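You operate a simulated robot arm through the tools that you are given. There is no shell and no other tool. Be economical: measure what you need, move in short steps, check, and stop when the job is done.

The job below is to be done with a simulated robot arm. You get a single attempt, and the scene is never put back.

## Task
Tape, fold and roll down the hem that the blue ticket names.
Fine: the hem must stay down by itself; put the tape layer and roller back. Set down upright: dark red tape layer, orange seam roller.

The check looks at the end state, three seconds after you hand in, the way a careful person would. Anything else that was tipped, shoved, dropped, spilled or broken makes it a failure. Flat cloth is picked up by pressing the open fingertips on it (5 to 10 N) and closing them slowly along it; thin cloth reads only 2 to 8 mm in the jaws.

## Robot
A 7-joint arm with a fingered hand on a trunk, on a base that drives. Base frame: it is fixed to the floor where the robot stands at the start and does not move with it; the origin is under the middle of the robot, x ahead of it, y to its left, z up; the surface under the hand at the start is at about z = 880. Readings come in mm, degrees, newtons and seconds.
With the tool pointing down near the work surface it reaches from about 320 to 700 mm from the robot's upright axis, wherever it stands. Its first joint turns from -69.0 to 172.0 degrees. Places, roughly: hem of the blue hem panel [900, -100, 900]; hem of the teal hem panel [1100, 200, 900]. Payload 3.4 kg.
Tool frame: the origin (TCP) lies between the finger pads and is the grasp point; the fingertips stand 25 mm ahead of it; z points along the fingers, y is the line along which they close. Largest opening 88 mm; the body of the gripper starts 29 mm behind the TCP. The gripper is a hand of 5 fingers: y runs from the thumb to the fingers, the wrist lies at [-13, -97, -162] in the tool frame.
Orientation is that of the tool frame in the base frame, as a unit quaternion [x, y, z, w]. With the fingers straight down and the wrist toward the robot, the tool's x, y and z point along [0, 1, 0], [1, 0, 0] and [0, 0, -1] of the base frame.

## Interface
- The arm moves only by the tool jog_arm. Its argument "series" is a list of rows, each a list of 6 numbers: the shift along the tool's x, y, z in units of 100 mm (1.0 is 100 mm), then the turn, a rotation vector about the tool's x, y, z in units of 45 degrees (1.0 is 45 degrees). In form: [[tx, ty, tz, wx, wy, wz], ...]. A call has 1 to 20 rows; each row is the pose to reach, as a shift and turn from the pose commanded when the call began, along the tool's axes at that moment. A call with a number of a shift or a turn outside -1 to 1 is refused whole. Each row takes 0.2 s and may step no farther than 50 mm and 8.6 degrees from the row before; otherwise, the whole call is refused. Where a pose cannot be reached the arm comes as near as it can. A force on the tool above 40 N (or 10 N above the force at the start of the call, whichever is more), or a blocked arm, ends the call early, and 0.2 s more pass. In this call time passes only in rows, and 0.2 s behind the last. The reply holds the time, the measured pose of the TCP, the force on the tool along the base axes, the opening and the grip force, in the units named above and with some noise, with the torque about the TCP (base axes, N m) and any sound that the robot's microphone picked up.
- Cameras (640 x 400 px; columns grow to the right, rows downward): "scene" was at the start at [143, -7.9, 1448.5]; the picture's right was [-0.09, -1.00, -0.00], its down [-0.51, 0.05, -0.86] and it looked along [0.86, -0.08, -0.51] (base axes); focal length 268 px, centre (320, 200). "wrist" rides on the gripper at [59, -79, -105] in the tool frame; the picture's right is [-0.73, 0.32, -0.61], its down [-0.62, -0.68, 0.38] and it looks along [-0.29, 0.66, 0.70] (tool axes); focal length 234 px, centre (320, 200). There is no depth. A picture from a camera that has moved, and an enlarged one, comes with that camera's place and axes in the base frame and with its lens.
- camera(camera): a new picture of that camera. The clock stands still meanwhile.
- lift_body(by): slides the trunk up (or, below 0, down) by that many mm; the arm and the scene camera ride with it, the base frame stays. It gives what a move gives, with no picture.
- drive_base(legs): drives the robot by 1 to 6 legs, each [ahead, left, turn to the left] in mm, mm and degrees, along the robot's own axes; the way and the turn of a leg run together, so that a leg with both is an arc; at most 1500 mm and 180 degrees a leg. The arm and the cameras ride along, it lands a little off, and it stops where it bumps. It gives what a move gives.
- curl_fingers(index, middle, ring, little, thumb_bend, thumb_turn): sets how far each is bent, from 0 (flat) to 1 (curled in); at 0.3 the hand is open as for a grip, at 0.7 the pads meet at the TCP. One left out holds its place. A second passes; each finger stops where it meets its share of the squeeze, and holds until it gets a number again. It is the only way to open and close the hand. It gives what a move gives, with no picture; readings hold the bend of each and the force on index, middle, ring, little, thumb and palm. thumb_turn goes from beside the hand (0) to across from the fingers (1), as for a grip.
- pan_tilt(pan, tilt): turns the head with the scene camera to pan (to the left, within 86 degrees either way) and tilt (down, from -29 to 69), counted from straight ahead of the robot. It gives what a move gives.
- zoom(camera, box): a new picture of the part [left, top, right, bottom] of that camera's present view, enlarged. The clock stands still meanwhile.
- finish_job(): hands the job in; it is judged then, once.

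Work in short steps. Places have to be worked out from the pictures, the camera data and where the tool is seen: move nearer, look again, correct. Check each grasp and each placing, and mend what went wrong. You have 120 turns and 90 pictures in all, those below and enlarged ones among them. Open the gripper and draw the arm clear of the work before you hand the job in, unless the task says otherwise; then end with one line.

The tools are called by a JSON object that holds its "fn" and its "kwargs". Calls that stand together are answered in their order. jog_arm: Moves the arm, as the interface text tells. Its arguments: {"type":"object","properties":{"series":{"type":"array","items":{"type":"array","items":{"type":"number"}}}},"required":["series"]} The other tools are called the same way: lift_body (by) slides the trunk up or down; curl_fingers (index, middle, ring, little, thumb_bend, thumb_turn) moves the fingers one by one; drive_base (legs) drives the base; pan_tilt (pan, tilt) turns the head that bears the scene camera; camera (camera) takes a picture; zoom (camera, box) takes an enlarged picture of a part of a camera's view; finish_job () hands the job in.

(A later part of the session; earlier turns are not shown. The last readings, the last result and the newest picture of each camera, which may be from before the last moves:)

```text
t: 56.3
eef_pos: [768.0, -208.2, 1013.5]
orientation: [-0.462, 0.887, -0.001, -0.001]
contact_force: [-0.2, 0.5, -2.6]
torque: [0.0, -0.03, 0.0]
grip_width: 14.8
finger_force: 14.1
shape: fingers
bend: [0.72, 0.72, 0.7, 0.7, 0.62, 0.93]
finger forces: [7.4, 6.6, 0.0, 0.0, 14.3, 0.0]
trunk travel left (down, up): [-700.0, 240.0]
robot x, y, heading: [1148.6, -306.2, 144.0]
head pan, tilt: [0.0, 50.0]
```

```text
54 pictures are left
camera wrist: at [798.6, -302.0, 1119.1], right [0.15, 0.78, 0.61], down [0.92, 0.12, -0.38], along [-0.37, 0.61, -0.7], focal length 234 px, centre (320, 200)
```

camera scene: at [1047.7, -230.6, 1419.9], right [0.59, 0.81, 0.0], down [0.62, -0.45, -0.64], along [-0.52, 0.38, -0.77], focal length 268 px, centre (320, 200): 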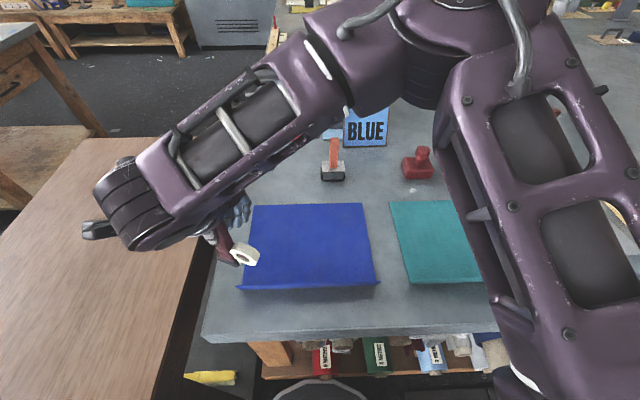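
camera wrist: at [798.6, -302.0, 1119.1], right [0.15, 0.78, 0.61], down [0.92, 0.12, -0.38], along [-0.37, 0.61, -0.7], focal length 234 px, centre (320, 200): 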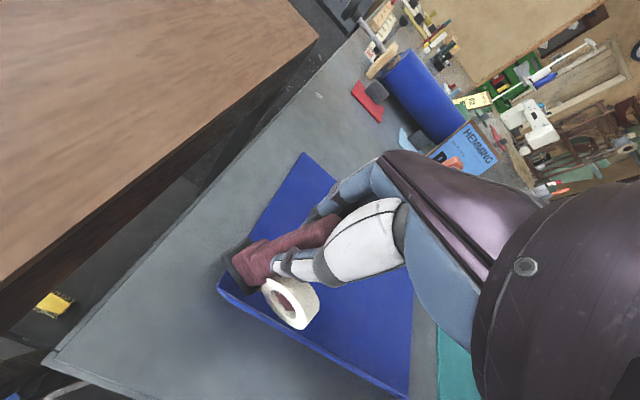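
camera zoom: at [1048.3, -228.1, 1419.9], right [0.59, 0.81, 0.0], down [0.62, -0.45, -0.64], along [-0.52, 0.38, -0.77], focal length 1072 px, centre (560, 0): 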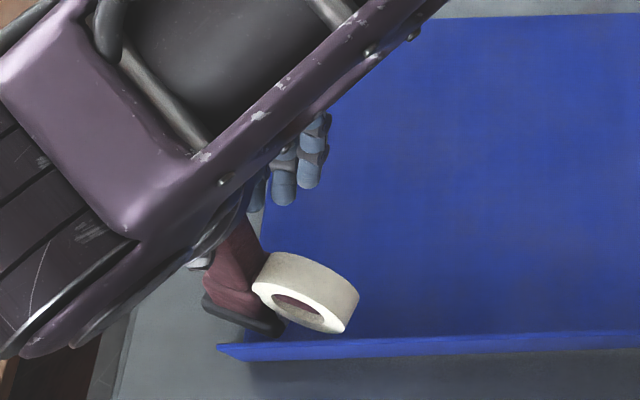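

The layer may have yawed a little in the hand. I'll zoom in the wrist view to check.

{"fn": "zoom", "kwargs": {"camera": "wrist", "box": [200, 200, 360, 340]}}

```text
2.86 times, centred on (280, 270) of wrist
camera zoom: at [798.6, -302.0, 1119.1], right [0.15, 0.78, 0.61], down [0.92, 0.12, -0.38], along [-0.37, 0.61, -0.7], focal length 669 px, centre (434, 0)
```

zoom: 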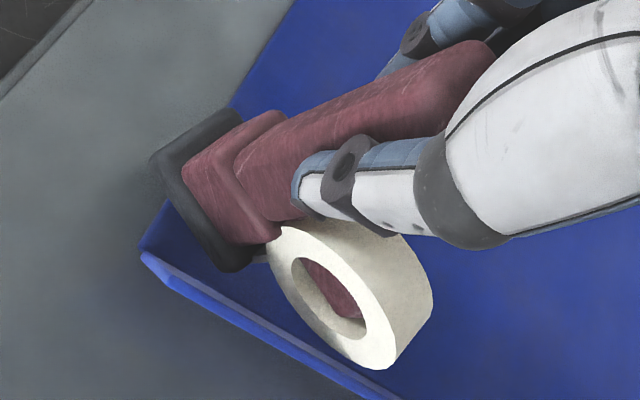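

The layer's base is turned by about 17° clockwise relative to the hem. I turn the hand 17° the other way and re-check.

{"fn": "jog_arm", "kwargs": {"series": [[0, 0, 0, 0, 0, -0.13], [0, 0, 0, 0, 0, -0.26], [0, 0, 0, 0, 0, -0.38]]}}

{"fn": "zoom", "kwargs": {"camera": "scene", "box": [220, 220, 320, 300]}}

{"fn": "zoom", "kwargs": {"camera": "wrist", "box": [180, 180, 360, 340]}}

```text
t: 57.1
eef_pos: [768.2, -208.2, 1014.7]
orientation: [-0.59, 0.807, 0.0, 0.0]
contact_force: [0.0, 0.4, -2.7]
torque: [-0.03, 0.02, 0.0]
grip_width: 14.7
finger_force: 13.9
shape: fingers
bend: [0.72, 0.72, 0.7, 0.7, 0.62, 0.93]
finger forces: [7.5, 6.7, 0.1, 0.0, 14.2, 0.0]
trunk travel left (down, up): [-700.0, 240.0]
robot x, y, heading: [1153.1, -303.9, 144.0]
head pan, tilt: [0.0, 50.0]
```

```text
5.00 times, centred on (270, 260) of scene
camera zoom: at [1048.9, -227.6, 1419.9], right [0.59, 0.81, 0.0], down [0.62, -0.45, -0.64], along [-0.52, 0.38, -0.77], focal length 1340 px, centre (570, -100)
```

zoom: 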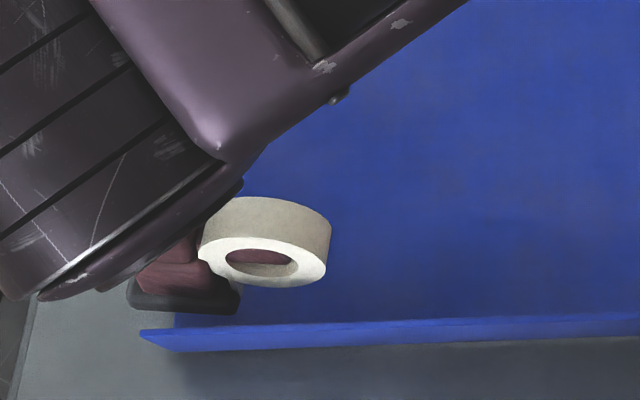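

```text
2.50 times, centred on (270, 260) of wrist
camera zoom: at [825.1, -287.7, 1120.4], right [-0.09, 0.79, 0.61], down [0.84, 0.39, -0.38], along [-0.54, 0.48, -0.7], focal length 585 px, centre (445, 50)
```

zoom: 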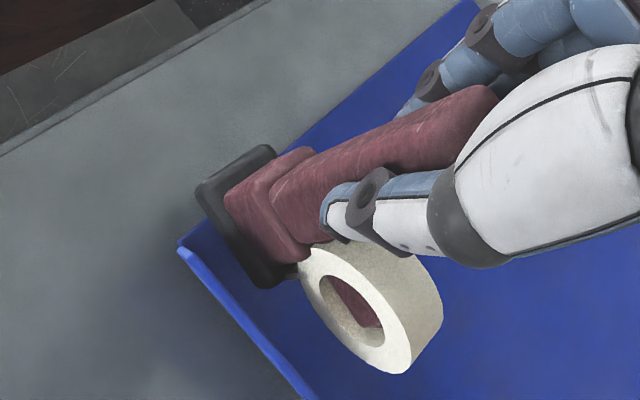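

The layer is now parallel to the hem, with its base centred about 22 mm inside the crease. I lower it onto the panel gently.

{"fn": "jog_arm", "kwargs": {"series": [[0, 0, 0.08, 0, 0, 0], [0, 0, 0.14, 0, 0, 0], [0, 0, 0.18, 0, 0, 0], [0, 0, 0.2, 0, 0, 0]]}}

```text
t: 58.1
eef_pos: [767.3, -209.9, 996.8]
orientation: [-0.589, 0.808, 0.001, -0.002]
contact_force: [-1.6, -0.3, 8.9]
torque: [-0.04, -0.03, 0.02]
grip_width: 14.7
finger_force: 15.6
shape: fingers
bend: [0.72, 0.72, 0.7, 0.7, 0.62, 0.93]
finger forces: [8.2, 8.5, 0.0, 0.0, 14.9, 0.0]
trunk travel left (down, up): [-700.0, 240.0]
robot x, y, heading: [1147.4, -303.5, 143.9]
head pan, tilt: [0.0, 50.0]
```

It is in contact at about 9 N. I drag right along the hem, roll leading, in three stretches.

{"fn": "jog_arm", "kwargs": {"series": [[-0.139, -0.043, 0, 0, 0, 0], [-0.279, -0.085, 0, 0, 0, 0], [-0.418, -0.128, 0, 0, 0, 0], [-0.557, -0.171, 0, 0, 0, 0], [-0.697, -0.213, 0, 0, 0, 0], [-0.836, -0.256, 0, 0, 0, 0]]}}

{"fn": "zoom", "kwargs": {"camera": "scene", "box": [220, 190, 400, 310]}}

```text
t: 59.5
eef_pos: [819.8, -134.8, 994.6]
orientation: [-0.589, 0.808, 0.0, -0.001]
contact_force: [-0.7, -1.2, 0.0]
torque: [-0.1, 0.08, -0.01]
grip_width: 14.6
finger_force: 14.9
shape: fingers
bend: [0.72, 0.72, 0.7, 0.7, 0.62, 0.92]
finger forces: [8.3, 6.1, 0.1, 0.1, 14.5, 0.1]
trunk travel left (down, up): [-700.0, 240.0]
robot x, y, heading: [1147.1, -305.2, 144.1]
head pan, tilt: [0.0, 50.0]
```

```text
3.33 times, centred on (310, 250) of scene
camera zoom: at [1049.6, -227.9, 1419.9], right [0.59, 0.81, 0.0], down [0.62, -0.45, -0.64], along [-0.52, 0.38, -0.77], focal length 893 px, centre (353, 33)
```

zoom: 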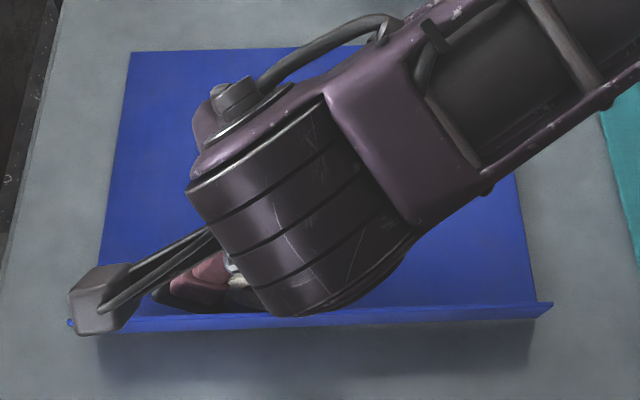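

The force dropped and the base seems to trail behind the hand, so it may have pivoted in the grip. I check with the wrist camera.

{"fn": "camera", "kwargs": {"camera": "wrist"}}

```text
49 pictures are left
camera wrist: at [875.2, -214.7, 1100.8], right [-0.09, 0.79, 0.61], down [0.84, 0.39, -0.38], along [-0.54, 0.48, -0.7], focal length 234 px, centre (320, 200)
```

wrist: 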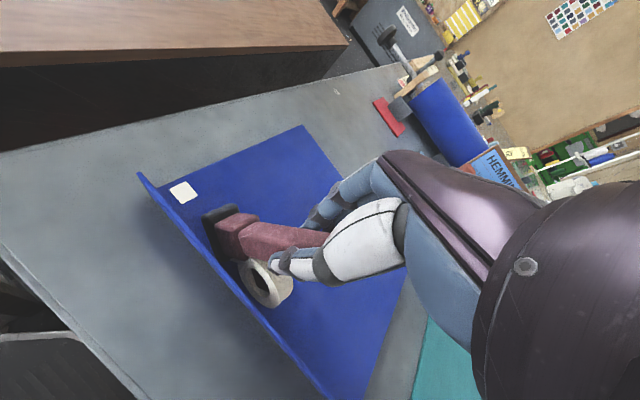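

A tape strip of only about 25 mm was laid before the contact was lost: the tool pivoted. I lift, squeeze harder and look at the tilt.

{"fn": "jog_arm", "kwargs": {"series": [[0, 0, -0.15, 0, 0, 0], [0, 0, -0.3, 0, 0, 0]]}}

{"fn": "curl_fingers", "kwargs": {"index": 1.0, "middle": 1.0, "thumb_bend": 1.0}}

{"fn": "zoom", "kwargs": {"camera": "wrist", "box": [130, 160, 350, 320]}}

{"fn": "zoom", "kwargs": {"camera": "scene", "box": [220, 210, 360, 310]}}

```text
t: 60.1
eef_pos: [817.3, -135.7, 1024.6]
orientation: [-0.59, 0.807, 0.0, -0.001]
contact_force: [-0.2, -0.4, -1.8]
torque: [0.08, 0.01, -0.04]
grip_width: 15.0
finger_force: 14.9
shape: fingers
bend: [0.72, 0.72, 0.7, 0.7, 0.61, 0.93]
finger forces: [7.5, 7.2, 0.1, 0.0, 14.6, 0.0]
trunk travel left (down, up): [-700.0, 240.0]
robot x, y, heading: [1145.3, -306.8, 144.0]
head pan, tilt: [0.0, 50.0]
```

```text
t: 61.1
eef_pos: [818.1, -136.6, 1023.9]
orientation: [-0.589, 0.808, 0.0, 0.0]
contact_force: [-0.7, 0.9, -2.0]
torque: [0.04, 0.0, 0.01]
grip_width: 15.0
finger_force: 16.4
shape: fingers
bend: [0.73, 0.74, 0.7, 0.7, 0.59, 0.94]
finger forces: [8.2, 8.0, 0.0, 0.0, 16.2, 0.0]
trunk travel left (down, up): [-700.0, 240.0]
robot x, y, heading: [1146.2, -305.9, 144.2]
head pan, tilt: [0.0, 50.0]
```

```text
2.50 times, centred on (240, 240) of wrist
camera zoom: at [874.4, -215.6, 1130.4], right [-0.09, 0.79, 0.61], down [0.84, 0.39, -0.38], along [-0.54, 0.48, -0.7], focal length 585 px, centre (520, 100)
```

zoom: 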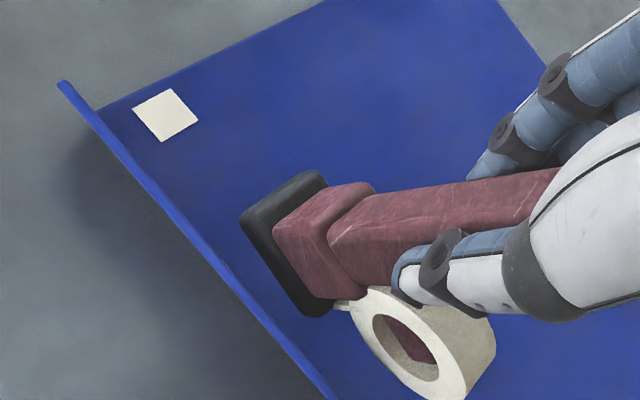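

```text
4.00 times, centred on (290, 260) of scene
camera zoom: at [1048.9, -228.3, 1419.9], right [0.59, 0.81, 0.0], down [0.62, -0.45, -0.64], along [-0.52, 0.38, -0.77], focal length 1072 px, centre (440, -40)
```

zoom: 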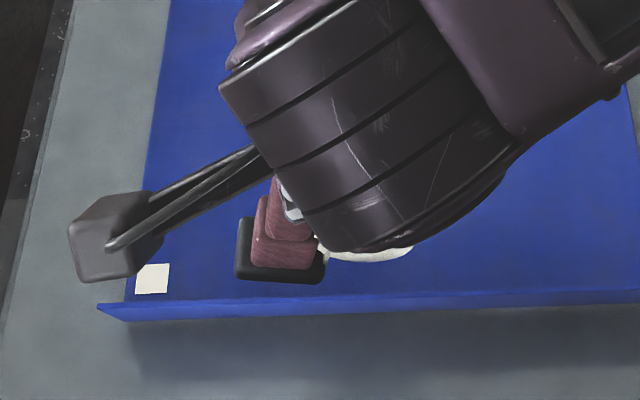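

Grip is now 16 N. The base lags by about 15 mm (roughly 7° of tilt), so I level it and return to just overlapping the end of the laid strip.

{"fn": "jog_arm", "kwargs": {"series": [[0.26, 0.09, 0, 0, -0.05, 0], [0.52, 0.18, 0, 0, -0.1, 0], [0.766, 0.266, 0, 0, -0.15, 0]]}}

{"fn": "zoom", "kwargs": {"camera": "wrist", "box": [130, 160, 350, 320]}}

{"fn": "zoom", "kwargs": {"camera": "scene", "box": [200, 210, 340, 310]}}

```text
t: 61.9
eef_pos: [766.6, -202.9, 1023.2]
orientation: [-0.588, 0.807, 0.034, 0.049]
contact_force: [0.2, -0.2, -0.9]
torque: [0.01, 0.03, -0.01]
grip_width: 15.0
finger_force: 15.8
shape: fingers
bend: [0.73, 0.75, 0.7, 0.7, 0.59, 0.94]
finger forces: [8.2, 7.7, 0.0, 0.1, 16.0, 0.0]
trunk travel left (down, up): [-700.0, 240.0]
robot x, y, heading: [1148.4, -301.7, 144.0]
head pan, tilt: [0.0, 50.0]
```

```text
2.50 times, centred on (240, 240) of wrist
camera zoom: at [820.2, -293.9, 1122.4], right [-0.11, 0.72, 0.69], down [0.85, 0.42, -0.31], along [-0.51, 0.55, -0.66], focal length 585 px, centre (520, 100)
```

zoom: 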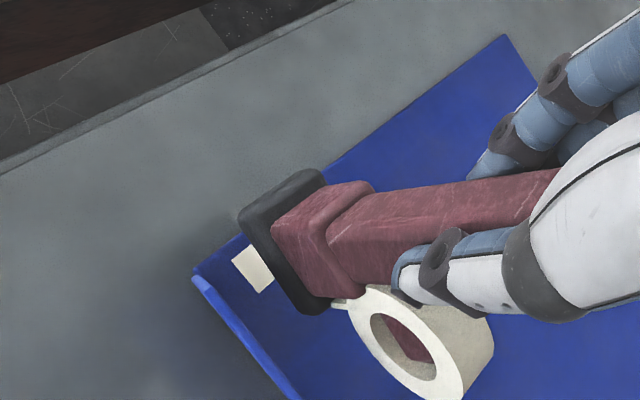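

```text
4.00 times, centred on (270, 260) of scene
camera zoom: at [1047.9, -230.0, 1419.9], right [0.59, 0.81, 0.0], down [0.62, -0.45, -0.64], along [-0.52, 0.38, -0.77], focal length 1072 px, centre (520, -40)
```

zoom: 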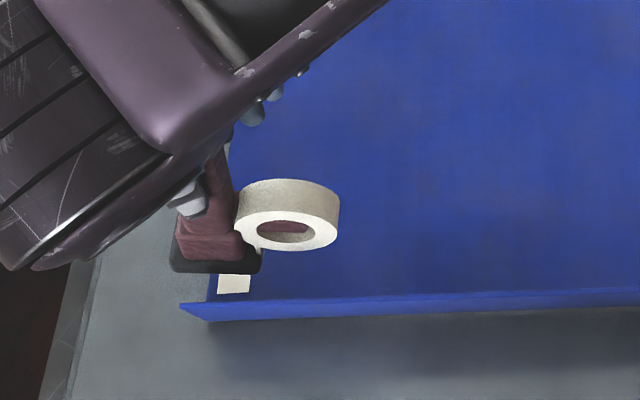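

It looks level. I shift slightly forward and lower until it presses.

{"fn": "jog_arm", "kwargs": {"series": [[-0.045, -0.013, 0.1, 0, 0, 0], [-0.045, -0.013, 0.2, 0, 0, 0], [-0.045, -0.013, 0.26, 0, 0, 0], [-0.045, -0.013, 0.3, 0, 0, 0]]}}

```text
t: 62.9
eef_pos: [772.7, -193.3, 997.0]
orientation: [-0.588, 0.807, 0.037, 0.046]
contact_force: [-2.6, -0.9, 11.5]
torque: [-0.06, -0.1, 0.0]
grip_width: 15.1
finger_force: 18.6
shape: fingers
bend: [0.74, 0.75, 0.7, 0.7, 0.59, 0.93]
finger forces: [8.3, 11.2, 0.1, 0.0, 17.4, 0.0]
trunk travel left (down, up): [-700.0, 240.0]
robot x, y, heading: [1148.3, -302.4, 143.9]
head pan, tilt: [0.0, 50.0]
```

Good firm contact (11.5 N). I drag 40 mm at a modest speed and check the force.

{"fn": "jog_arm", "kwargs": {"series": [[-0.076, -0.023, 0.011, 0, 0, 0], [-0.152, -0.047, 0.022, 0, 0, 0], [-0.228, -0.07, 0.033, 0, 0, 0], [-0.304, -0.094, 0.044, 0, 0, 0], [-0.38, -0.117, 0.055, 0, 0, 0]]}}

{"fn": "camera", "kwargs": {"camera": "wrist"}}

```text
t: 64.1
eef_pos: [796.2, -160.8, 993.3]
orientation: [-0.588, 0.807, 0.033, 0.048]
contact_force: [-0.4, -0.5, 0.5]
torque: [-0.11, 0.11, -0.02]
grip_width: 14.9
finger_force: 16.3
shape: fingers
bend: [0.74, 0.75, 0.7, 0.7, 0.61, 0.92]
finger forces: [10.3, 6.1, 0.0, 0.0, 16.1, 0.1]
trunk travel left (down, up): [-700.0, 240.0]
robot x, y, heading: [1148.6, -303.9, 144.1]
head pan, tilt: [0.0, 50.0]
```

```text
44 pictures are left
camera wrist: at [849.3, -252.0, 1091.7], right [-0.11, 0.72, 0.69], down [0.85, 0.42, -0.31], along [-0.51, 0.55, -0.66], focal length 234 px, centre (320, 200)
```

wrist: 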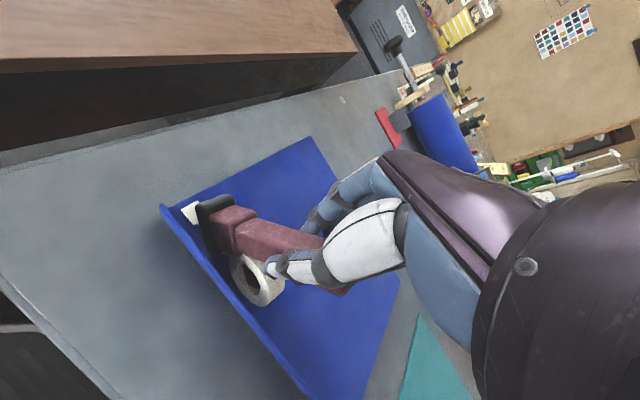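

The contact force dropped again. I zoom in to see whether any new tape was laid on this pass.

{"fn": "zoom", "kwargs": {"camera": "wrist", "box": [150, 180, 290, 300]}}

```text
3.33 times, centred on (220, 240) of wrist
camera zoom: at [849.3, -252.0, 1091.7], right [-0.11, 0.72, 0.69], down [0.85, 0.42, -0.31], along [-0.51, 0.55, -0.66], focal length 781 px, centre (653, 67)
```

zoom: 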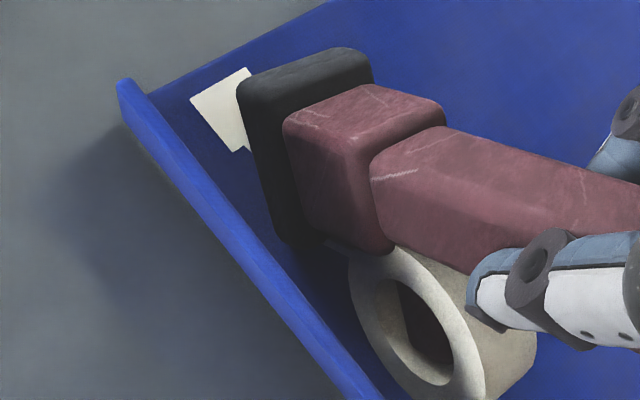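

Tape is being laid and does join, but the layer pivots about the pad line. I'll regrip with the hand turned 90° so the fingers push along the drag. First I lift and measure the tilt.

{"fn": "jog_arm", "kwargs": {"series": [[0.02, 0, -0.2, 0, 0, 0], [0.05, 0, -0.4, 0, 0, 0], [0.1, 0, -0.8, 0, 0, 0]]}}

{"fn": "zoom", "kwargs": {"camera": "scene", "box": [200, 190, 340, 300]}}

{"fn": "zoom", "kwargs": {"camera": "wrist", "box": [150, 160, 350, 320]}}

```text
t: 64.9
eef_pos: [792.0, -181.3, 1071.3]
orientation: [-0.589, 0.806, 0.035, 0.047]
contact_force: [0.6, 0.4, -1.4]
torque: [0.0, 0.06, -0.01]
grip_width: 15.1
finger_force: 17.1
shape: fingers
bend: [0.74, 0.75, 0.7, 0.7, 0.59, 0.92]
finger forces: [8.5, 8.0, 0.0, 0.0, 16.6, 0.0]
trunk travel left (down, up): [-700.0, 240.0]
robot x, y, heading: [1152.3, -305.5, 143.8]
head pan, tilt: [0.0, 50.0]
```

```text
3.64 times, centred on (270, 245) of scene
camera zoom: at [1049.8, -229.5, 1420.0], right [0.59, 0.81, 0.0], down [0.62, -0.45, -0.64], along [-0.52, 0.38, -0.77], focal length 974 px, centre (502, 36)
```

zoom: 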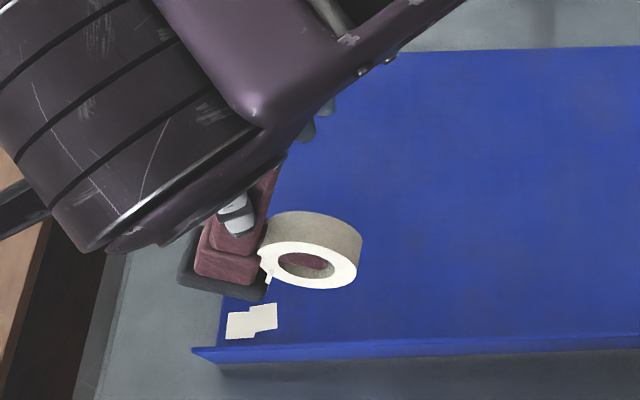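

```text
2.50 times, centred on (250, 240) of wrist
camera zoom: at [844.4, -272.3, 1171.0], right [-0.11, 0.72, 0.69], down [0.85, 0.43, -0.31], along [-0.51, 0.55, -0.66], focal length 585 px, centre (495, 100)
```

zoom: 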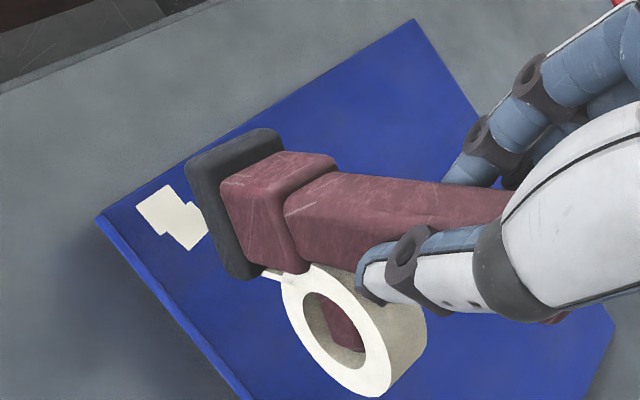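

The tilt is about 9°. I level it while carrying the layer beyond the panel's far edge to set it down upright for a regrip.

{"fn": "jog_arm", "kwargs": {"series": [[-0.25, 0.33, 0.03, 0, -0.07, 0], [-0.5, 0.66, 0.06, 0, -0.14, 0], [-0.74, 0.98, 0.09, 0, -0.2, 0]]}}

{"fn": "jog_arm", "kwargs": {"series": [[-0.25, 0.33, 0.06, 0, 0, 0], [-0.5, 0.66, 0.12, 0, 0, 0], [-0.74, 0.98, 0.18, 0, 0, 0]]}}

{"fn": "zoom", "kwargs": {"camera": "scene", "box": [220, 120, 380, 230]}}

{"fn": "camera", "kwargs": {"camera": "wrist"}}

```text
t: 65.7
eef_pos: [719.5, -78.3, 1072.3]
orientation: [-0.584, 0.8, 0.079, 0.11]
contact_force: [0.2, 0.4, -1.7]
torque: [-0.02, 0.02, 0.01]
grip_width: 15.0
finger_force: 16.5
shape: fingers
bend: [0.74, 0.75, 0.7, 0.7, 0.59, 0.92]
finger forces: [8.7, 7.8, 0.0, 0.0, 16.6, 0.0]
trunk travel left (down, up): [-700.0, 240.0]
robot x, y, heading: [1142.6, -302.4, 143.9]
head pan, tilt: [0.0, 50.0]
```

```text
t: 66.5
eef_pos: [649.8, 25.9, 1076.2]
orientation: [-0.584, 0.8, 0.08, 0.111]
contact_force: [-0.2, 0.3, -2.5]
torque: [0.03, 0.04, 0.02]
grip_width: 14.8
finger_force: 17.0
shape: fingers
bend: [0.74, 0.75, 0.7, 0.7, 0.59, 0.92]
finger forces: [8.7, 7.7, 0.0, 0.0, 16.5, 0.0]
trunk travel left (down, up): [-700.0, 240.0]
robot x, y, heading: [1144.8, -303.3, 144.0]
head pan, tilt: [0.0, 50.0]
```

```text
3.64 times, centred on (300, 175) of scene
camera zoom: at [1047.9, -227.2, 1419.8], right [0.59, 0.81, 0.0], down [0.62, -0.45, -0.64], along [-0.52, 0.38, -0.77], focal length 974 px, centre (393, 291)
```

zoom: 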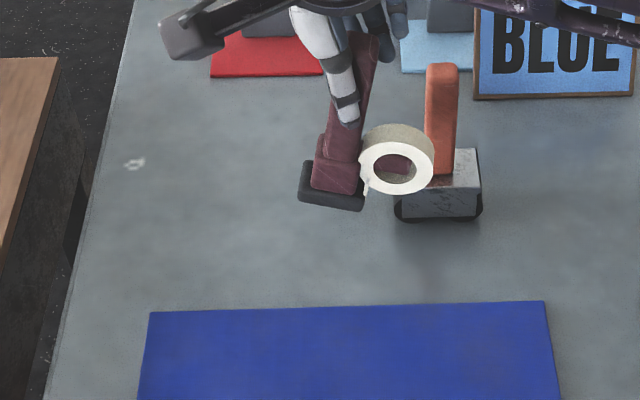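

```text
39 pictures are left
camera wrist: at [698.5, -78.9, 1161.3], right [-0.15, 0.61, 0.78], down [0.86, 0.46, -0.2], along [-0.48, 0.65, -0.59], focal length 234 px, centre (320, 200)
```

wrist: 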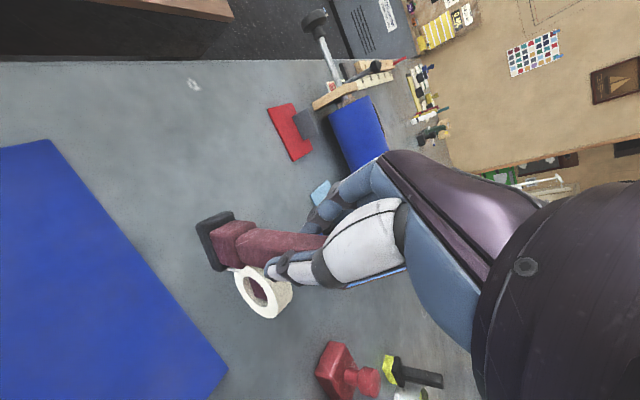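

Still leaning about 12°. I level it further and shift left, away from the roller.

{"fn": "jog_arm", "kwargs": {"series": [[0.2, 0.06, 0.04, 0, -0.07, 0], [0.4, 0.12, 0.08, 0, -0.14, 0], [0.6, 0.17, 0.12, 0, -0.21, 0], [0.7, 0.19, 0.16, 0, -0.27, 0]]}}

{"fn": "zoom", "kwargs": {"camera": "scene", "box": [220, 120, 380, 230]}}

```text
t: 67.5
eef_pos: [612.4, -29.7, 1040.3]
orientation: [-0.571, 0.784, 0.141, 0.195]
contact_force: [-0.1, -0.3, -2.3]
torque: [-0.05, 0.01, -0.01]
grip_width: 15.3
finger_force: 15.8
shape: fingers
bend: [0.74, 0.75, 0.7, 0.7, 0.59, 0.92]
finger forces: [8.8, 7.2, 0.0, 0.0, 16.5, 0.1]
trunk travel left (down, up): [-700.0, 240.0]
robot x, y, heading: [1148.6, -303.6, 144.1]
head pan, tilt: [0.0, 50.0]
```

```text
3.64 times, centred on (300, 175) of scene
camera zoom: at [1048.2, -228.7, 1419.9], right [0.59, 0.81, 0.0], down [0.62, -0.45, -0.64], along [-0.52, 0.38, -0.77], focal length 974 px, centre (393, 291)
```

zoom: 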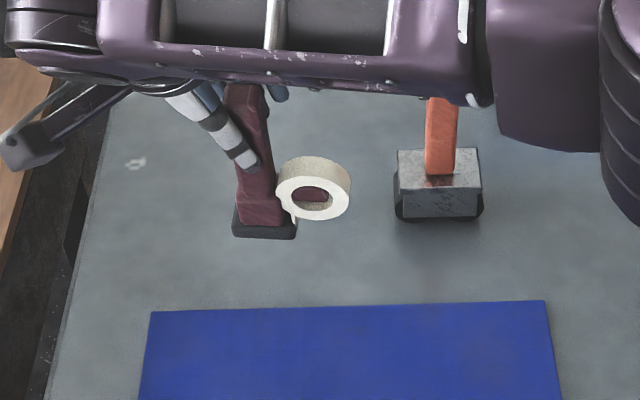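

It looks upright. I lower straight down, about 45 mm, to set it on the table.

{"fn": "jog_arm", "kwargs": {"series": [[0.07, 0, 0.133, 0, 0, 0], [0.14, 0, 0.265, 0, 0, 0], [0.178, 0, 0.336, 0, 0, 0], [0.201, 0, 0.38, 0, 0, 0]]}}

{"fn": "zoom", "kwargs": {"camera": "scene", "box": [220, 120, 380, 230]}}

```text
t: 68.5
eef_pos: [611.2, -30.7, 996.9]
orientation: [-0.572, 0.784, 0.142, 0.195]
contact_force: [0.7, -0.5, -2.8]
torque: [-0.02, -0.03, 0.02]
grip_width: 14.9
finger_force: 16.1
shape: fingers
bend: [0.74, 0.75, 0.7, 0.7, 0.59, 0.92]
finger forces: [8.8, 7.4, 0.1, 0.1, 16.4, 0.0]
trunk travel left (down, up): [-700.0, 240.0]
robot x, y, heading: [1148.2, -305.3, 144.1]
head pan, tilt: [0.0, 50.0]
```

```text
3.64 times, centred on (300, 175) of scene
camera zoom: at [1048.5, -228.1, 1419.9], right [0.59, 0.81, 0.0], down [0.62, -0.45, -0.64], along [-0.52, 0.38, -0.77], focal length 974 px, centre (393, 291)
```

zoom: 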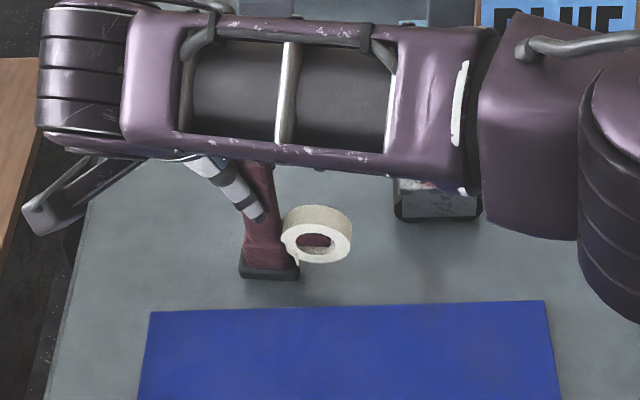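

Not touching yet. I continue down in fine steps until contact.

{"fn": "jog_arm", "kwargs": {"series": [[0.014, 0, 0.027, 0, 0, 0], [0.028, 0, 0.053, 0, 0, 0], [0.038, 0, 0.07, 0, 0, 0]]}}

```text
t: 69.3
eef_pos: [611.8, -31.0, 990.3]
orientation: [-0.572, 0.784, 0.141, 0.195]
contact_force: [0.2, 0.2, 1.8]
torque: [-0.01, 0.02, 0.01]
grip_width: 15.0
finger_force: 16.9
shape: fingers
bend: [0.74, 0.75, 0.7, 0.7, 0.59, 0.92]
finger forces: [8.7, 8.4, 0.0, 0.1, 16.8, 0.1]
trunk travel left (down, up): [-700.0, 240.0]
robot x, y, heading: [1152.0, -303.6, 143.9]
head pan, tilt: [0.0, 50.0]
```

Contact at about 4 N. I open the fingers and retreat along the hand's own axis.

{"fn": "curl_fingers", "kwargs": {"index": 0.3, "middle": 0.3, "ring": 0.3, "little": 0.3, "thumb_bend": 0.3}}

{"fn": "jog_arm", "kwargs": {"series": [[0, 0, -0.3, 0, 0, 0], [0, 0, -0.65, 0, 0, 0], [0, 0, -1.0, 0, 0, 0]]}}

{"fn": "camera", "kwargs": {"camera": "wrist"}}

```text
t: 70.3
eef_pos: [610.6, -30.1, 989.0]
orientation: [-0.571, 0.784, 0.143, 0.195]
contact_force: [0.0, 0.2, -0.4]
torque: [0.0, 0.02, -0.01]
grip_width: 84.5
finger_force: 0.1
shape: fingers
bend: [0.3, 0.3, 0.3, 0.3, 0.3, 0.97]
finger forces: [0.1, 0.0, 0.0, 0.0, 0.1, 0.0]
trunk travel left (down, up): [-700.0, 240.0]
robot x, y, heading: [1148.4, -301.5, 144.1]
head pan, tilt: [0.0, 50.0]
```

```text
t: 71.1
eef_pos: [596.1, -77.0, 1077.3]
orientation: [-0.572, 0.784, 0.142, 0.195]
contact_force: [-0.4, -0.5, 0.7]
torque: [0.02, -0.01, -0.01]
grip_width: 84.8
finger_force: 0.1
shape: fingers
bend: [0.3, 0.3, 0.3, 0.3, 0.3, 0.97]
finger forces: [0.0, 0.0, 0.1, 0.1, 0.1, 0.0]
trunk travel left (down, up): [-700.0, 240.0]
robot x, y, heading: [1144.9, -302.6, 143.9]
head pan, tilt: [0.0, 50.0]
```

```text
36 pictures are left
camera wrist: at [640.0, -196.7, 1144.2], right [-0.2, 0.44, 0.88], down [0.87, 0.49, -0.05], along [-0.45, 0.75, -0.48], focal length 234 px, centre (320, 200)
```

wrist: 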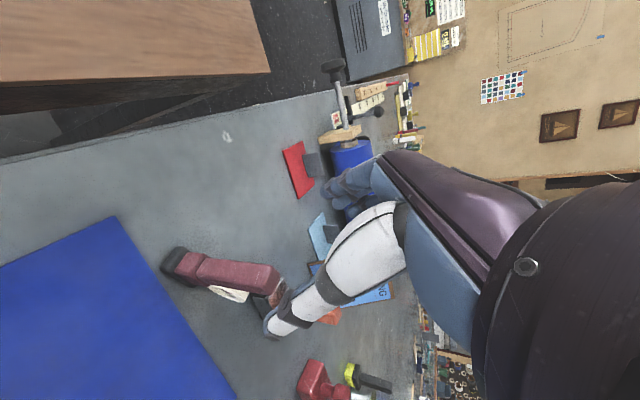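

The layer stands upright. I straighten the hand and then yaw left about 73° so the fingers close along the hem direction.

{"fn": "jog_arm", "kwargs": {"series": [[0, 0, -0.1, 0, 0.155, 0], [0, 0, -0.2, 0, 0.31, 0], [0, 0, -0.3, 0, 0.465, 0], [0, 0, -0.4, 0, 0.62, 0]]}}

{"fn": "jog_arm", "kwargs": {"series": [[0, 0, 0, 0, 0, -0.17], [0, 0, 0, 0, 0, -0.34], [0, 0, 0, 0, 0, -0.51], [0, 0, 0, 0, 0, -0.68], [0, 0, 0, 0, 0, -0.81]]}}

{"fn": "jog_arm", "kwargs": {"series": [[0, 0, 0, 0, 0, -0.17], [0, 0, 0, 0, 0, -0.34], [0, 0, 0, 0, 0, -0.51], [0, 0, 0, 0, 0, -0.68], [0, 0, 0, 0, 0, -0.81]]}}

```text
t: 72.1
eef_pos: [592.3, -93.2, 1112.6]
orientation: [-0.589, 0.808, -0.001, -0.002]
contact_force: [-0.1, -0.8, 0.0]
torque: [-0.01, 0.0, -0.02]
grip_width: 84.6
finger_force: 0.0
shape: fingers
bend: [0.3, 0.3, 0.3, 0.3, 0.3, 0.97]
finger forces: [0.0, 0.0, 0.0, 0.1, 0.1, 0.1]
trunk travel left (down, up): [-700.0, 240.0]
robot x, y, heading: [1149.2, -300.1, 143.9]
head pan, tilt: [0.0, 50.0]
```

```text
t: 73.3
eef_pos: [591.7, -94.1, 1112.8]
orientation: [0.813, -0.582, 0.0, 0.001]
contact_force: [0.0, -0.2, 0.0]
torque: [0.01, 0.02, 0.0]
grip_width: 84.5
finger_force: 0.0
shape: fingers
bend: [0.3, 0.3, 0.3, 0.3, 0.3, 0.97]
finger forces: [0.0, 0.0, 0.0, 0.0, 0.0, 0.0]
trunk travel left (down, up): [-700.0, 240.0]
robot x, y, heading: [1148.6, -303.3, 143.8]
head pan, tilt: [0.0, 50.0]
```

```text
t: 74.5
eef_pos: [591.9, -94.0, 1113.9]
orientation: [0.954, -0.299, 0.0, 0.001]
contact_force: [-1.1, -0.1, -0.2]
torque: [0.04, 0.02, -0.01]
grip_width: 84.3
finger_force: 0.1
shape: fingers
bend: [0.3, 0.3, 0.3, 0.3, 0.3, 0.97]
finger forces: [0.0, 0.0, 0.0, 0.1, 0.1, 0.0]
trunk travel left (down, up): [-700.0, 240.0]
robot x, y, heading: [1148.9, -305.5, 144.2]
head pan, tilt: [0.0, 50.0]
```

Yaw works. A picture from each camera will let me locate the layer for the new grasp.

{"fn": "camera", "kwargs": {"camera": "wrist"}}

{"fn": "zoom", "kwargs": {"camera": "scene", "box": [200, 80, 380, 200]}}

```text
35 pictures are left
camera wrist: at [684.5, -62.3, 1218.9], right [-0.78, 0.15, 0.61], down [-0.12, 0.92, -0.38], along [-0.61, -0.37, -0.7], focal length 234 px, centre (320, 200)
```

wrist: 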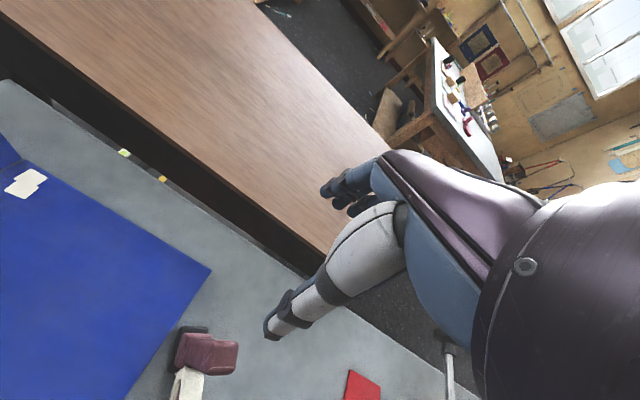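

```text
3.33 times, centred on (290, 140) of scene
camera zoom: at [1048.8, -229.3, 1419.9], right [0.59, 0.81, 0.0], down [0.62, -0.45, -0.64], along [-0.52, 0.38, -0.77], focal length 893 px, centre (420, 400)
```

zoom: 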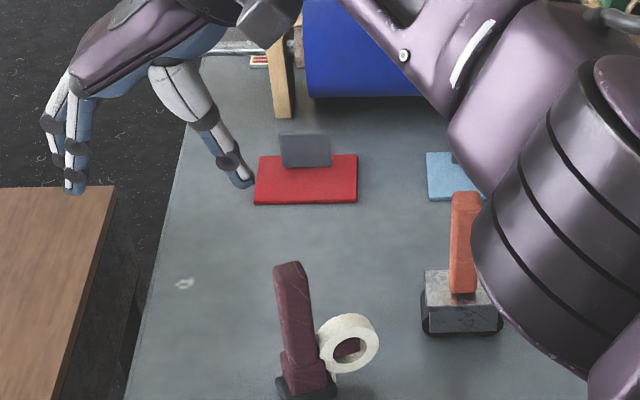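

Layer at about (622,-33), upright. I move over it and descend to 40 mm above the grip height.

{"fn": "jog_arm", "kwargs": {"series": [[-0.05, -0.34, 0.0, 0, 0, 0], [-0.1, -0.67, 0.0, 0, 0, 0], [-0.1, -0.67, 0.3, 0, 0, 0], [-0.1, -0.67, 0.6, 0, 0, 0]]}}

{"fn": "camera", "kwargs": {"camera": "wrist"}}

{"fn": "zoom", "kwargs": {"camera": "scene", "box": [200, 100, 360, 220]}}

```text
t: 75.5
eef_pos: [622.7, -32.1, 1052.1]
orientation: [0.954, -0.299, 0.0, 0.001]
contact_force: [-0.1, 0.6, -0.2]
torque: [-0.02, 0.02, -0.03]
grip_width: 84.4
finger_force: 0.1
shape: fingers
bend: [0.3, 0.3, 0.3, 0.3, 0.3, 0.97]
finger forces: [0.0, 0.0, 0.0, 0.1, 0.0, 0.1]
trunk travel left (down, up): [-700.0, 240.0]
robot x, y, heading: [1152.6, -302.6, 143.9]
head pan, tilt: [0.0, 50.0]
```

```text
33 pictures are left
camera wrist: at [715.7, -0.4, 1158.3], right [-0.78, 0.15, 0.61], down [-0.12, 0.92, -0.38], along [-0.61, -0.37, -0.7], focal length 234 px, centre (320, 200)
```

wrist: 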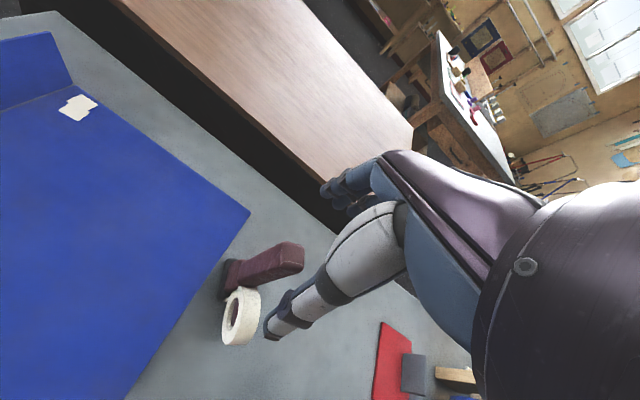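

```text
3.33 times, centred on (280, 160) of scene
camera zoom: at [1049.0, -227.8, 1419.9], right [0.59, 0.81, 0.0], down [0.62, -0.45, -0.64], along [-0.52, 0.38, -0.77], focal length 893 px, centre (453, 333)
```

zoom: 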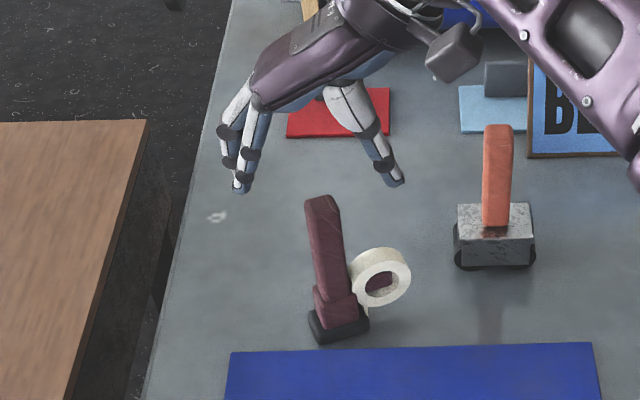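

Aligned to within a few mm. I descend 62 mm with a small correction and close on the handle.

{"fn": "jog_arm", "kwargs": {"series": [[0.02, -0.05, 0.15, 0, 0, 0], [0.02, -0.05, 0.35, 0, 0, 0], [0.02, -0.05, 0.5, 0, 0, 0], [0.02, -0.05, 0.61, 0, 0, 0]]}}

{"fn": "curl_fingers", "kwargs": {"index": 0.7, "middle": 0.7, "ring": 0.7, "little": 0.7, "thumb_bend": 0.7}}

{"fn": "curl_fingers", "kwargs": {"index": 1.0, "middle": 1.0, "ring": 1.0, "thumb_bend": 1.0}}

{"fn": "zoom", "kwargs": {"camera": "wrist", "box": [170, 180, 370, 330]}}

```text
t: 76.5
eef_pos: [626.5, -29.7, 992.0]
orientation: [0.954, -0.3, 0.001, 0.001]
contact_force: [-0.3, 0.1, 0.9]
torque: [0.01, -0.02, 0.04]
grip_width: 84.7
finger_force: 0.0
shape: fingers
bend: [0.3, 0.3, 0.3, 0.3, 0.3, 0.97]
finger forces: [0.1, 0.1, 0.0, 0.0, 0.0, 0.0]
trunk travel left (down, up): [-700.0, 240.0]
robot x, y, heading: [1147.6, -301.7, 144.1]
head pan, tilt: [0.0, 50.0]
```

```text
t: 77.5
eef_pos: [627.3, -28.8, 991.2]
orientation: [0.954, -0.3, -0.001, 0.0]
contact_force: [-0.3, 0.4, -0.5]
torque: [-0.01, 0.01, -0.01]
grip_width: 0.0
finger_force: 0.1
shape: fingers
bend: [0.7, 0.7, 0.7, 0.7, 0.7, 0.97]
finger forces: [0.0, 0.0, 0.0, 0.1, 0.1, 0.1]
trunk travel left (down, up): [-700.0, 240.0]
robot x, y, heading: [1144.5, -303.3, 144.0]
head pan, tilt: [0.0, 50.0]
```

```text
t: 78.5
eef_pos: [626.8, -28.7, 991.5]
orientation: [0.954, -0.3, 0.0, 0.001]
contact_force: [0.5, -0.5, -0.5]
torque: [0.02, -0.03, 0.03]
grip_width: 9.5
finger_force: 0.1
shape: fingers
bend: [0.88, 1.0, 1.0, 0.7, 0.96, 0.93]
finger forces: [0.0, 0.0, 0.0, 0.0, 0.0, 0.0]
trunk travel left (down, up): [-700.0, 240.0]
robot x, y, heading: [1152.1, -303.0, 144.1]
head pan, tilt: [0.0, 50.0]
```

```text
2.67 times, centred on (270, 255) of wrist
camera zoom: at [719.8, 2.2, 1097.6], right [-0.78, 0.15, 0.61], down [-0.12, 0.92, -0.38], along [-0.61, -0.37, -0.7], focal length 624 px, centre (453, 53)
```

zoom: 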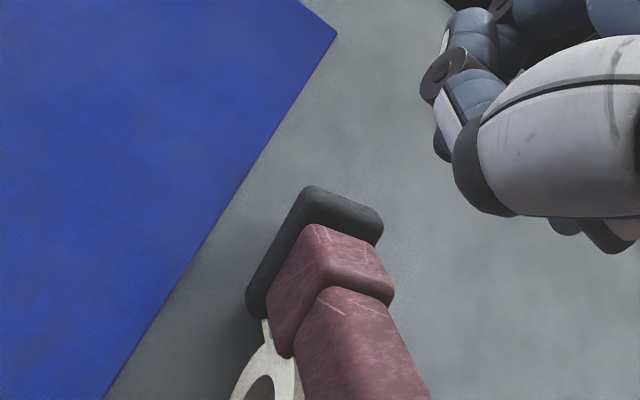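

The fingers closed on nothing and the layer seems to be leaning. I check with the scene camera before doing anything else.

{"fn": "zoom", "kwargs": {"camera": "scene", "box": [200, 100, 360, 220]}}

```text
3.33 times, centred on (280, 160) of scene
camera zoom: at [1049.0, -228.4, 1419.9], right [0.59, 0.81, 0.0], down [0.62, -0.45, -0.64], along [-0.52, 0.38, -0.77], focal length 893 px, centre (453, 333)
```

zoom: 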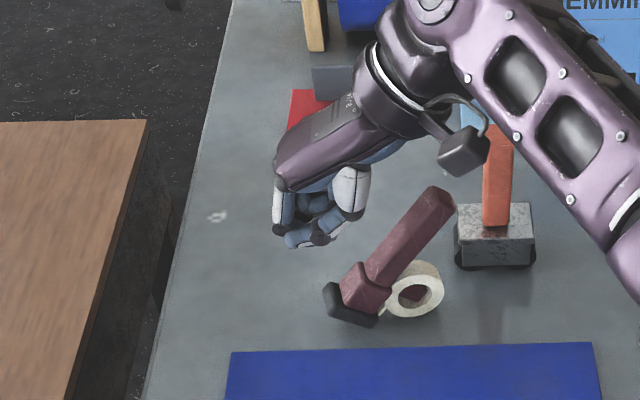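

The layer has been nudged and is leaning about 32° to the right, resting on its roll. I raise the closed hand clear, open it, and then tilt the hand to match the leaning handle.

{"fn": "jog_arm", "kwargs": {"series": [[0, 0, -0.35, 0, 0, 0], [0, 0, -0.7, 0, 0, 0], [0, 0, -1.0, 0, 0, 0]]}}

{"fn": "curl_fingers", "kwargs": {"index": 0.3, "middle": 0.3, "ring": 0.3, "little": 0.3, "thumb_bend": 0.3, "thumb_turn": 0.98}}

{"fn": "jog_arm", "kwargs": {"series": [[0.0, -0.27, 0, -0.18, 0, 0], [0.0, -0.54, 0.05, -0.36, 0, 0], [-0.05, -0.8, 0.1, -0.54, 0, 0], [-0.1, -1.0, 0.1, -0.71, 0, 0]]}}

{"fn": "camera", "kwargs": {"camera": "wrist"}}

{"fn": "zoom", "kwargs": {"camera": "scene", "box": [210, 90, 370, 210]}}

```text
t: 79.3
eef_pos: [626.1, -30.1, 1093.2]
orientation: [0.954, -0.3, 0.0, 0.0]
contact_force: [0.5, 0.8, 0.7]
torque: [0.0, -0.01, -0.01]
grip_width: 9.7
finger_force: 0.1
shape: fingers
bend: [0.88, 1.0, 1.0, 0.7, 0.96, 0.93]
finger forces: [0.0, 0.0, 0.0, 0.0, 0.0, 0.0]
trunk travel left (down, up): [-700.0, 240.0]
robot x, y, heading: [1151.2, -305.0, 143.8]
head pan, tilt: [0.0, 50.0]
```

```text
t: 80.3
eef_pos: [624.5, -29.7, 1092.1]
orientation: [0.954, -0.3, 0.0, 0.0]
contact_force: [-0.4, -0.5, 0.8]
torque: [0.0, 0.03, 0.05]
grip_width: 84.4
finger_force: 0.1
shape: fingers
bend: [0.3, 0.3, 0.3, 0.3, 0.3, 0.96]
finger forces: [0.0, 0.1, 0.0, 0.0, 0.0, 0.0]
trunk travel left (down, up): [-700.0, 240.0]
robot x, y, heading: [1148.4, -304.1, 144.1]
head pan, tilt: [0.0, 50.0]
```

```text
t: 81.3
eef_pos: [676.8, 59.4, 1081.1]
orientation: [0.917, -0.288, -0.083, 0.264]
contact_force: [0.2, 0.3, 0.3]
torque: [-0.02, -0.04, -0.03]
grip_width: 84.8
finger_force: 0.0
shape: fingers
bend: [0.3, 0.3, 0.3, 0.3, 0.3, 0.96]
finger forces: [0.0, 0.0, 0.0, 0.0, 0.0, 0.0]
trunk travel left (down, up): [-700.0, 240.0]
robot x, y, heading: [1146.9, -301.0, 144.0]
head pan, tilt: [0.0, 50.0]
```

```text
29 pictures are left
camera wrist: at [793.9, 127.4, 1129.3], right [-0.57, 0.46, 0.69], down [-0.3, 0.66, -0.69], along [-0.77, -0.59, -0.24], focal length 234 px, centre (320, 200)
```

wrist: 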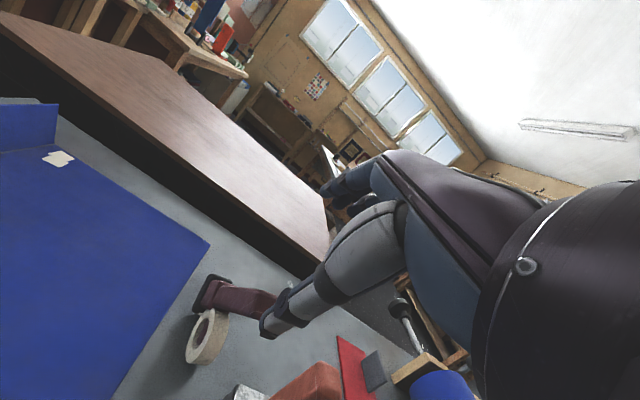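

```text
3.33 times, centred on (290, 150) of scene
camera zoom: at [1049.5, -227.4, 1419.9], right [0.59, 0.81, 0.0], down [0.62, -0.45, -0.64], along [-0.52, 0.38, -0.77], focal length 893 px, centre (420, 367)
```

zoom: 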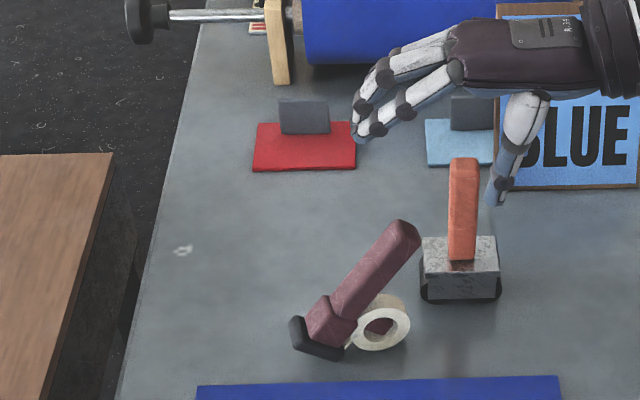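

The handle top is at about (646,49,989), with a lean of ~32°. I line up laterally and move partway down along the handle axis.

{"fn": "jog_arm", "kwargs": {"series": [[-0.12, -0.25, 0.0, 0, 0, 0], [-0.12, -0.25, 0.3, 0, 0, 0], [-0.12, -0.25, 0.6, 0, 0, 0]]}}

{"fn": "zoom", "kwargs": {"camera": "scene", "box": [230, 110, 370, 210]}}

{"fn": "zoom", "kwargs": {"camera": "wrist", "box": [180, 180, 380, 340]}}

```text
t: 82.1
eef_pos: [660.4, 55.5, 1015.6]
orientation: [0.917, -0.288, -0.082, 0.262]
contact_force: [0.5, 0.4, 0.2]
torque: [-0.01, 0.02, -0.01]
grip_width: 84.8
finger_force: 0.0
shape: fingers
bend: [0.3, 0.3, 0.3, 0.3, 0.3, 0.96]
finger forces: [0.0, 0.0, 0.0, 0.0, 0.1, 0.1]
trunk travel left (down, up): [-700.0, 240.0]
robot x, y, heading: [1145.8, -304.0, 144.2]
head pan, tilt: [0.0, 50.0]
```

```text
4.00 times, centred on (300, 160) of scene
camera zoom: at [1048.5, -228.6, 1419.9], right [0.59, 0.81, 0.0], down [0.62, -0.45, -0.64], along [-0.52, 0.38, -0.77], focal length 1072 px, centre (400, 360)
```

zoom: 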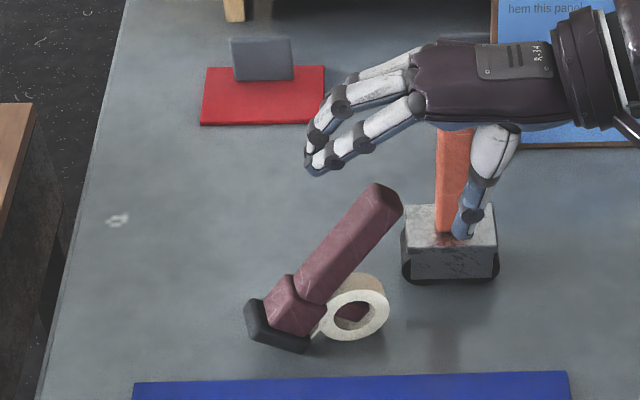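

```text
2.50 times, centred on (280, 260) of wrist
camera zoom: at [777.7, 123.5, 1065.0], right [-0.57, 0.45, 0.69], down [-0.3, 0.66, -0.69], along [-0.77, -0.59, -0.24], focal length 585 px, centre (420, 50)
```

zoom: 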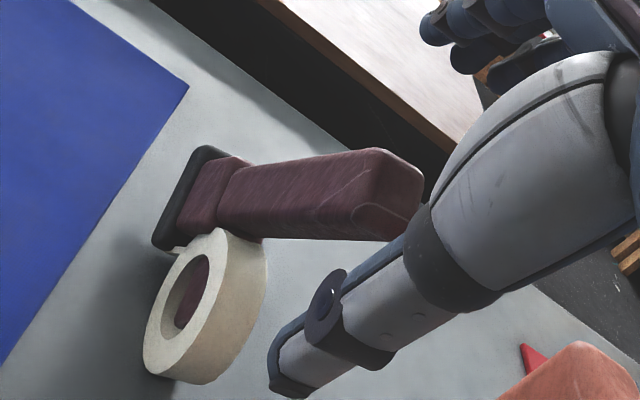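

The handle is close to the grasp line. I move down the remaining 52 mm with a small correction and close.

{"fn": "jog_arm", "kwargs": {"series": [[-0.04, 0.02, 0.2, 0, 0, 0], [-0.04, 0.02, 0.4, 0, 0, 0], [-0.04, 0.02, 0.52, 0, 0, 0]]}}

{"fn": "zoom", "kwargs": {"camera": "wrist", "box": [180, 180, 380, 340]}}

```text
t: 82.9
eef_pos: [642.4, 26.6, 973.3]
orientation: [0.917, -0.289, -0.083, 0.262]
contact_force: [-0.8, 0.3, -0.1]
torque: [-0.02, -0.01, 0.0]
grip_width: 84.6
finger_force: 0.0
shape: fingers
bend: [0.3, 0.3, 0.3, 0.3, 0.3, 0.96]
finger forces: [0.0, 0.0, 0.0, 0.1, 0.0, 0.1]
out of reach, approached as far as the arm can: row 3
trunk travel left (down, up): [-700.0, 240.0]
robot x, y, heading: [1144.8, -301.2, 144.1]
head pan, tilt: [0.0, 50.0]
```

```text
2.50 times, centred on (280, 260) of wrist
camera zoom: at [758.7, 93.8, 1022.2], right [-0.57, 0.45, 0.69], down [-0.3, 0.66, -0.69], along [-0.77, -0.59, -0.24], focal length 585 px, centre (420, 50)
```

zoom: 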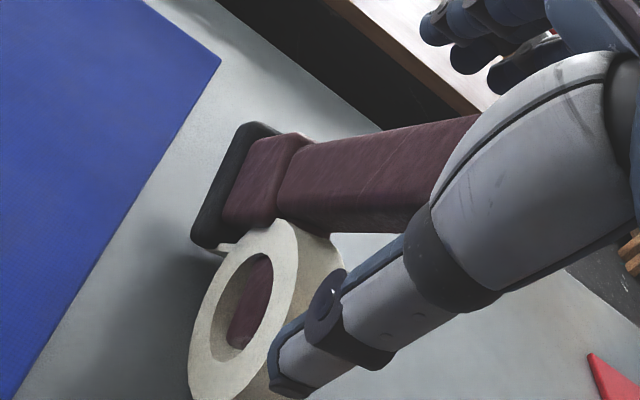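

The handle runs right through the grasp point. I close the hand, and firm up only if contact shows.

{"fn": "curl_fingers", "kwargs": {"index": 0.7, "middle": 0.7, "ring": 0.7, "little": 0.7, "thumb_bend": 0.7}}

```text
t: 83.9
eef_pos: [642.6, 26.8, 974.6]
orientation: [0.917, -0.289, -0.083, 0.263]
contact_force: [-1.3, -0.3, 1.8]
torque: [-0.08, 0.11, 0.0]
grip_width: 15.7
finger_force: 8.0
shape: fingers
bend: [0.64, 0.63, 0.7, 0.7, 0.61, 0.99]
finger forces: [3.4, 5.2, 0.1, 0.0, 7.8, 0.0]
trunk travel left (down, up): [-700.0, 240.0]
robot x, y, heading: [1148.0, -308.1, 144.3]
head pan, tilt: [0.0, 50.0]
```

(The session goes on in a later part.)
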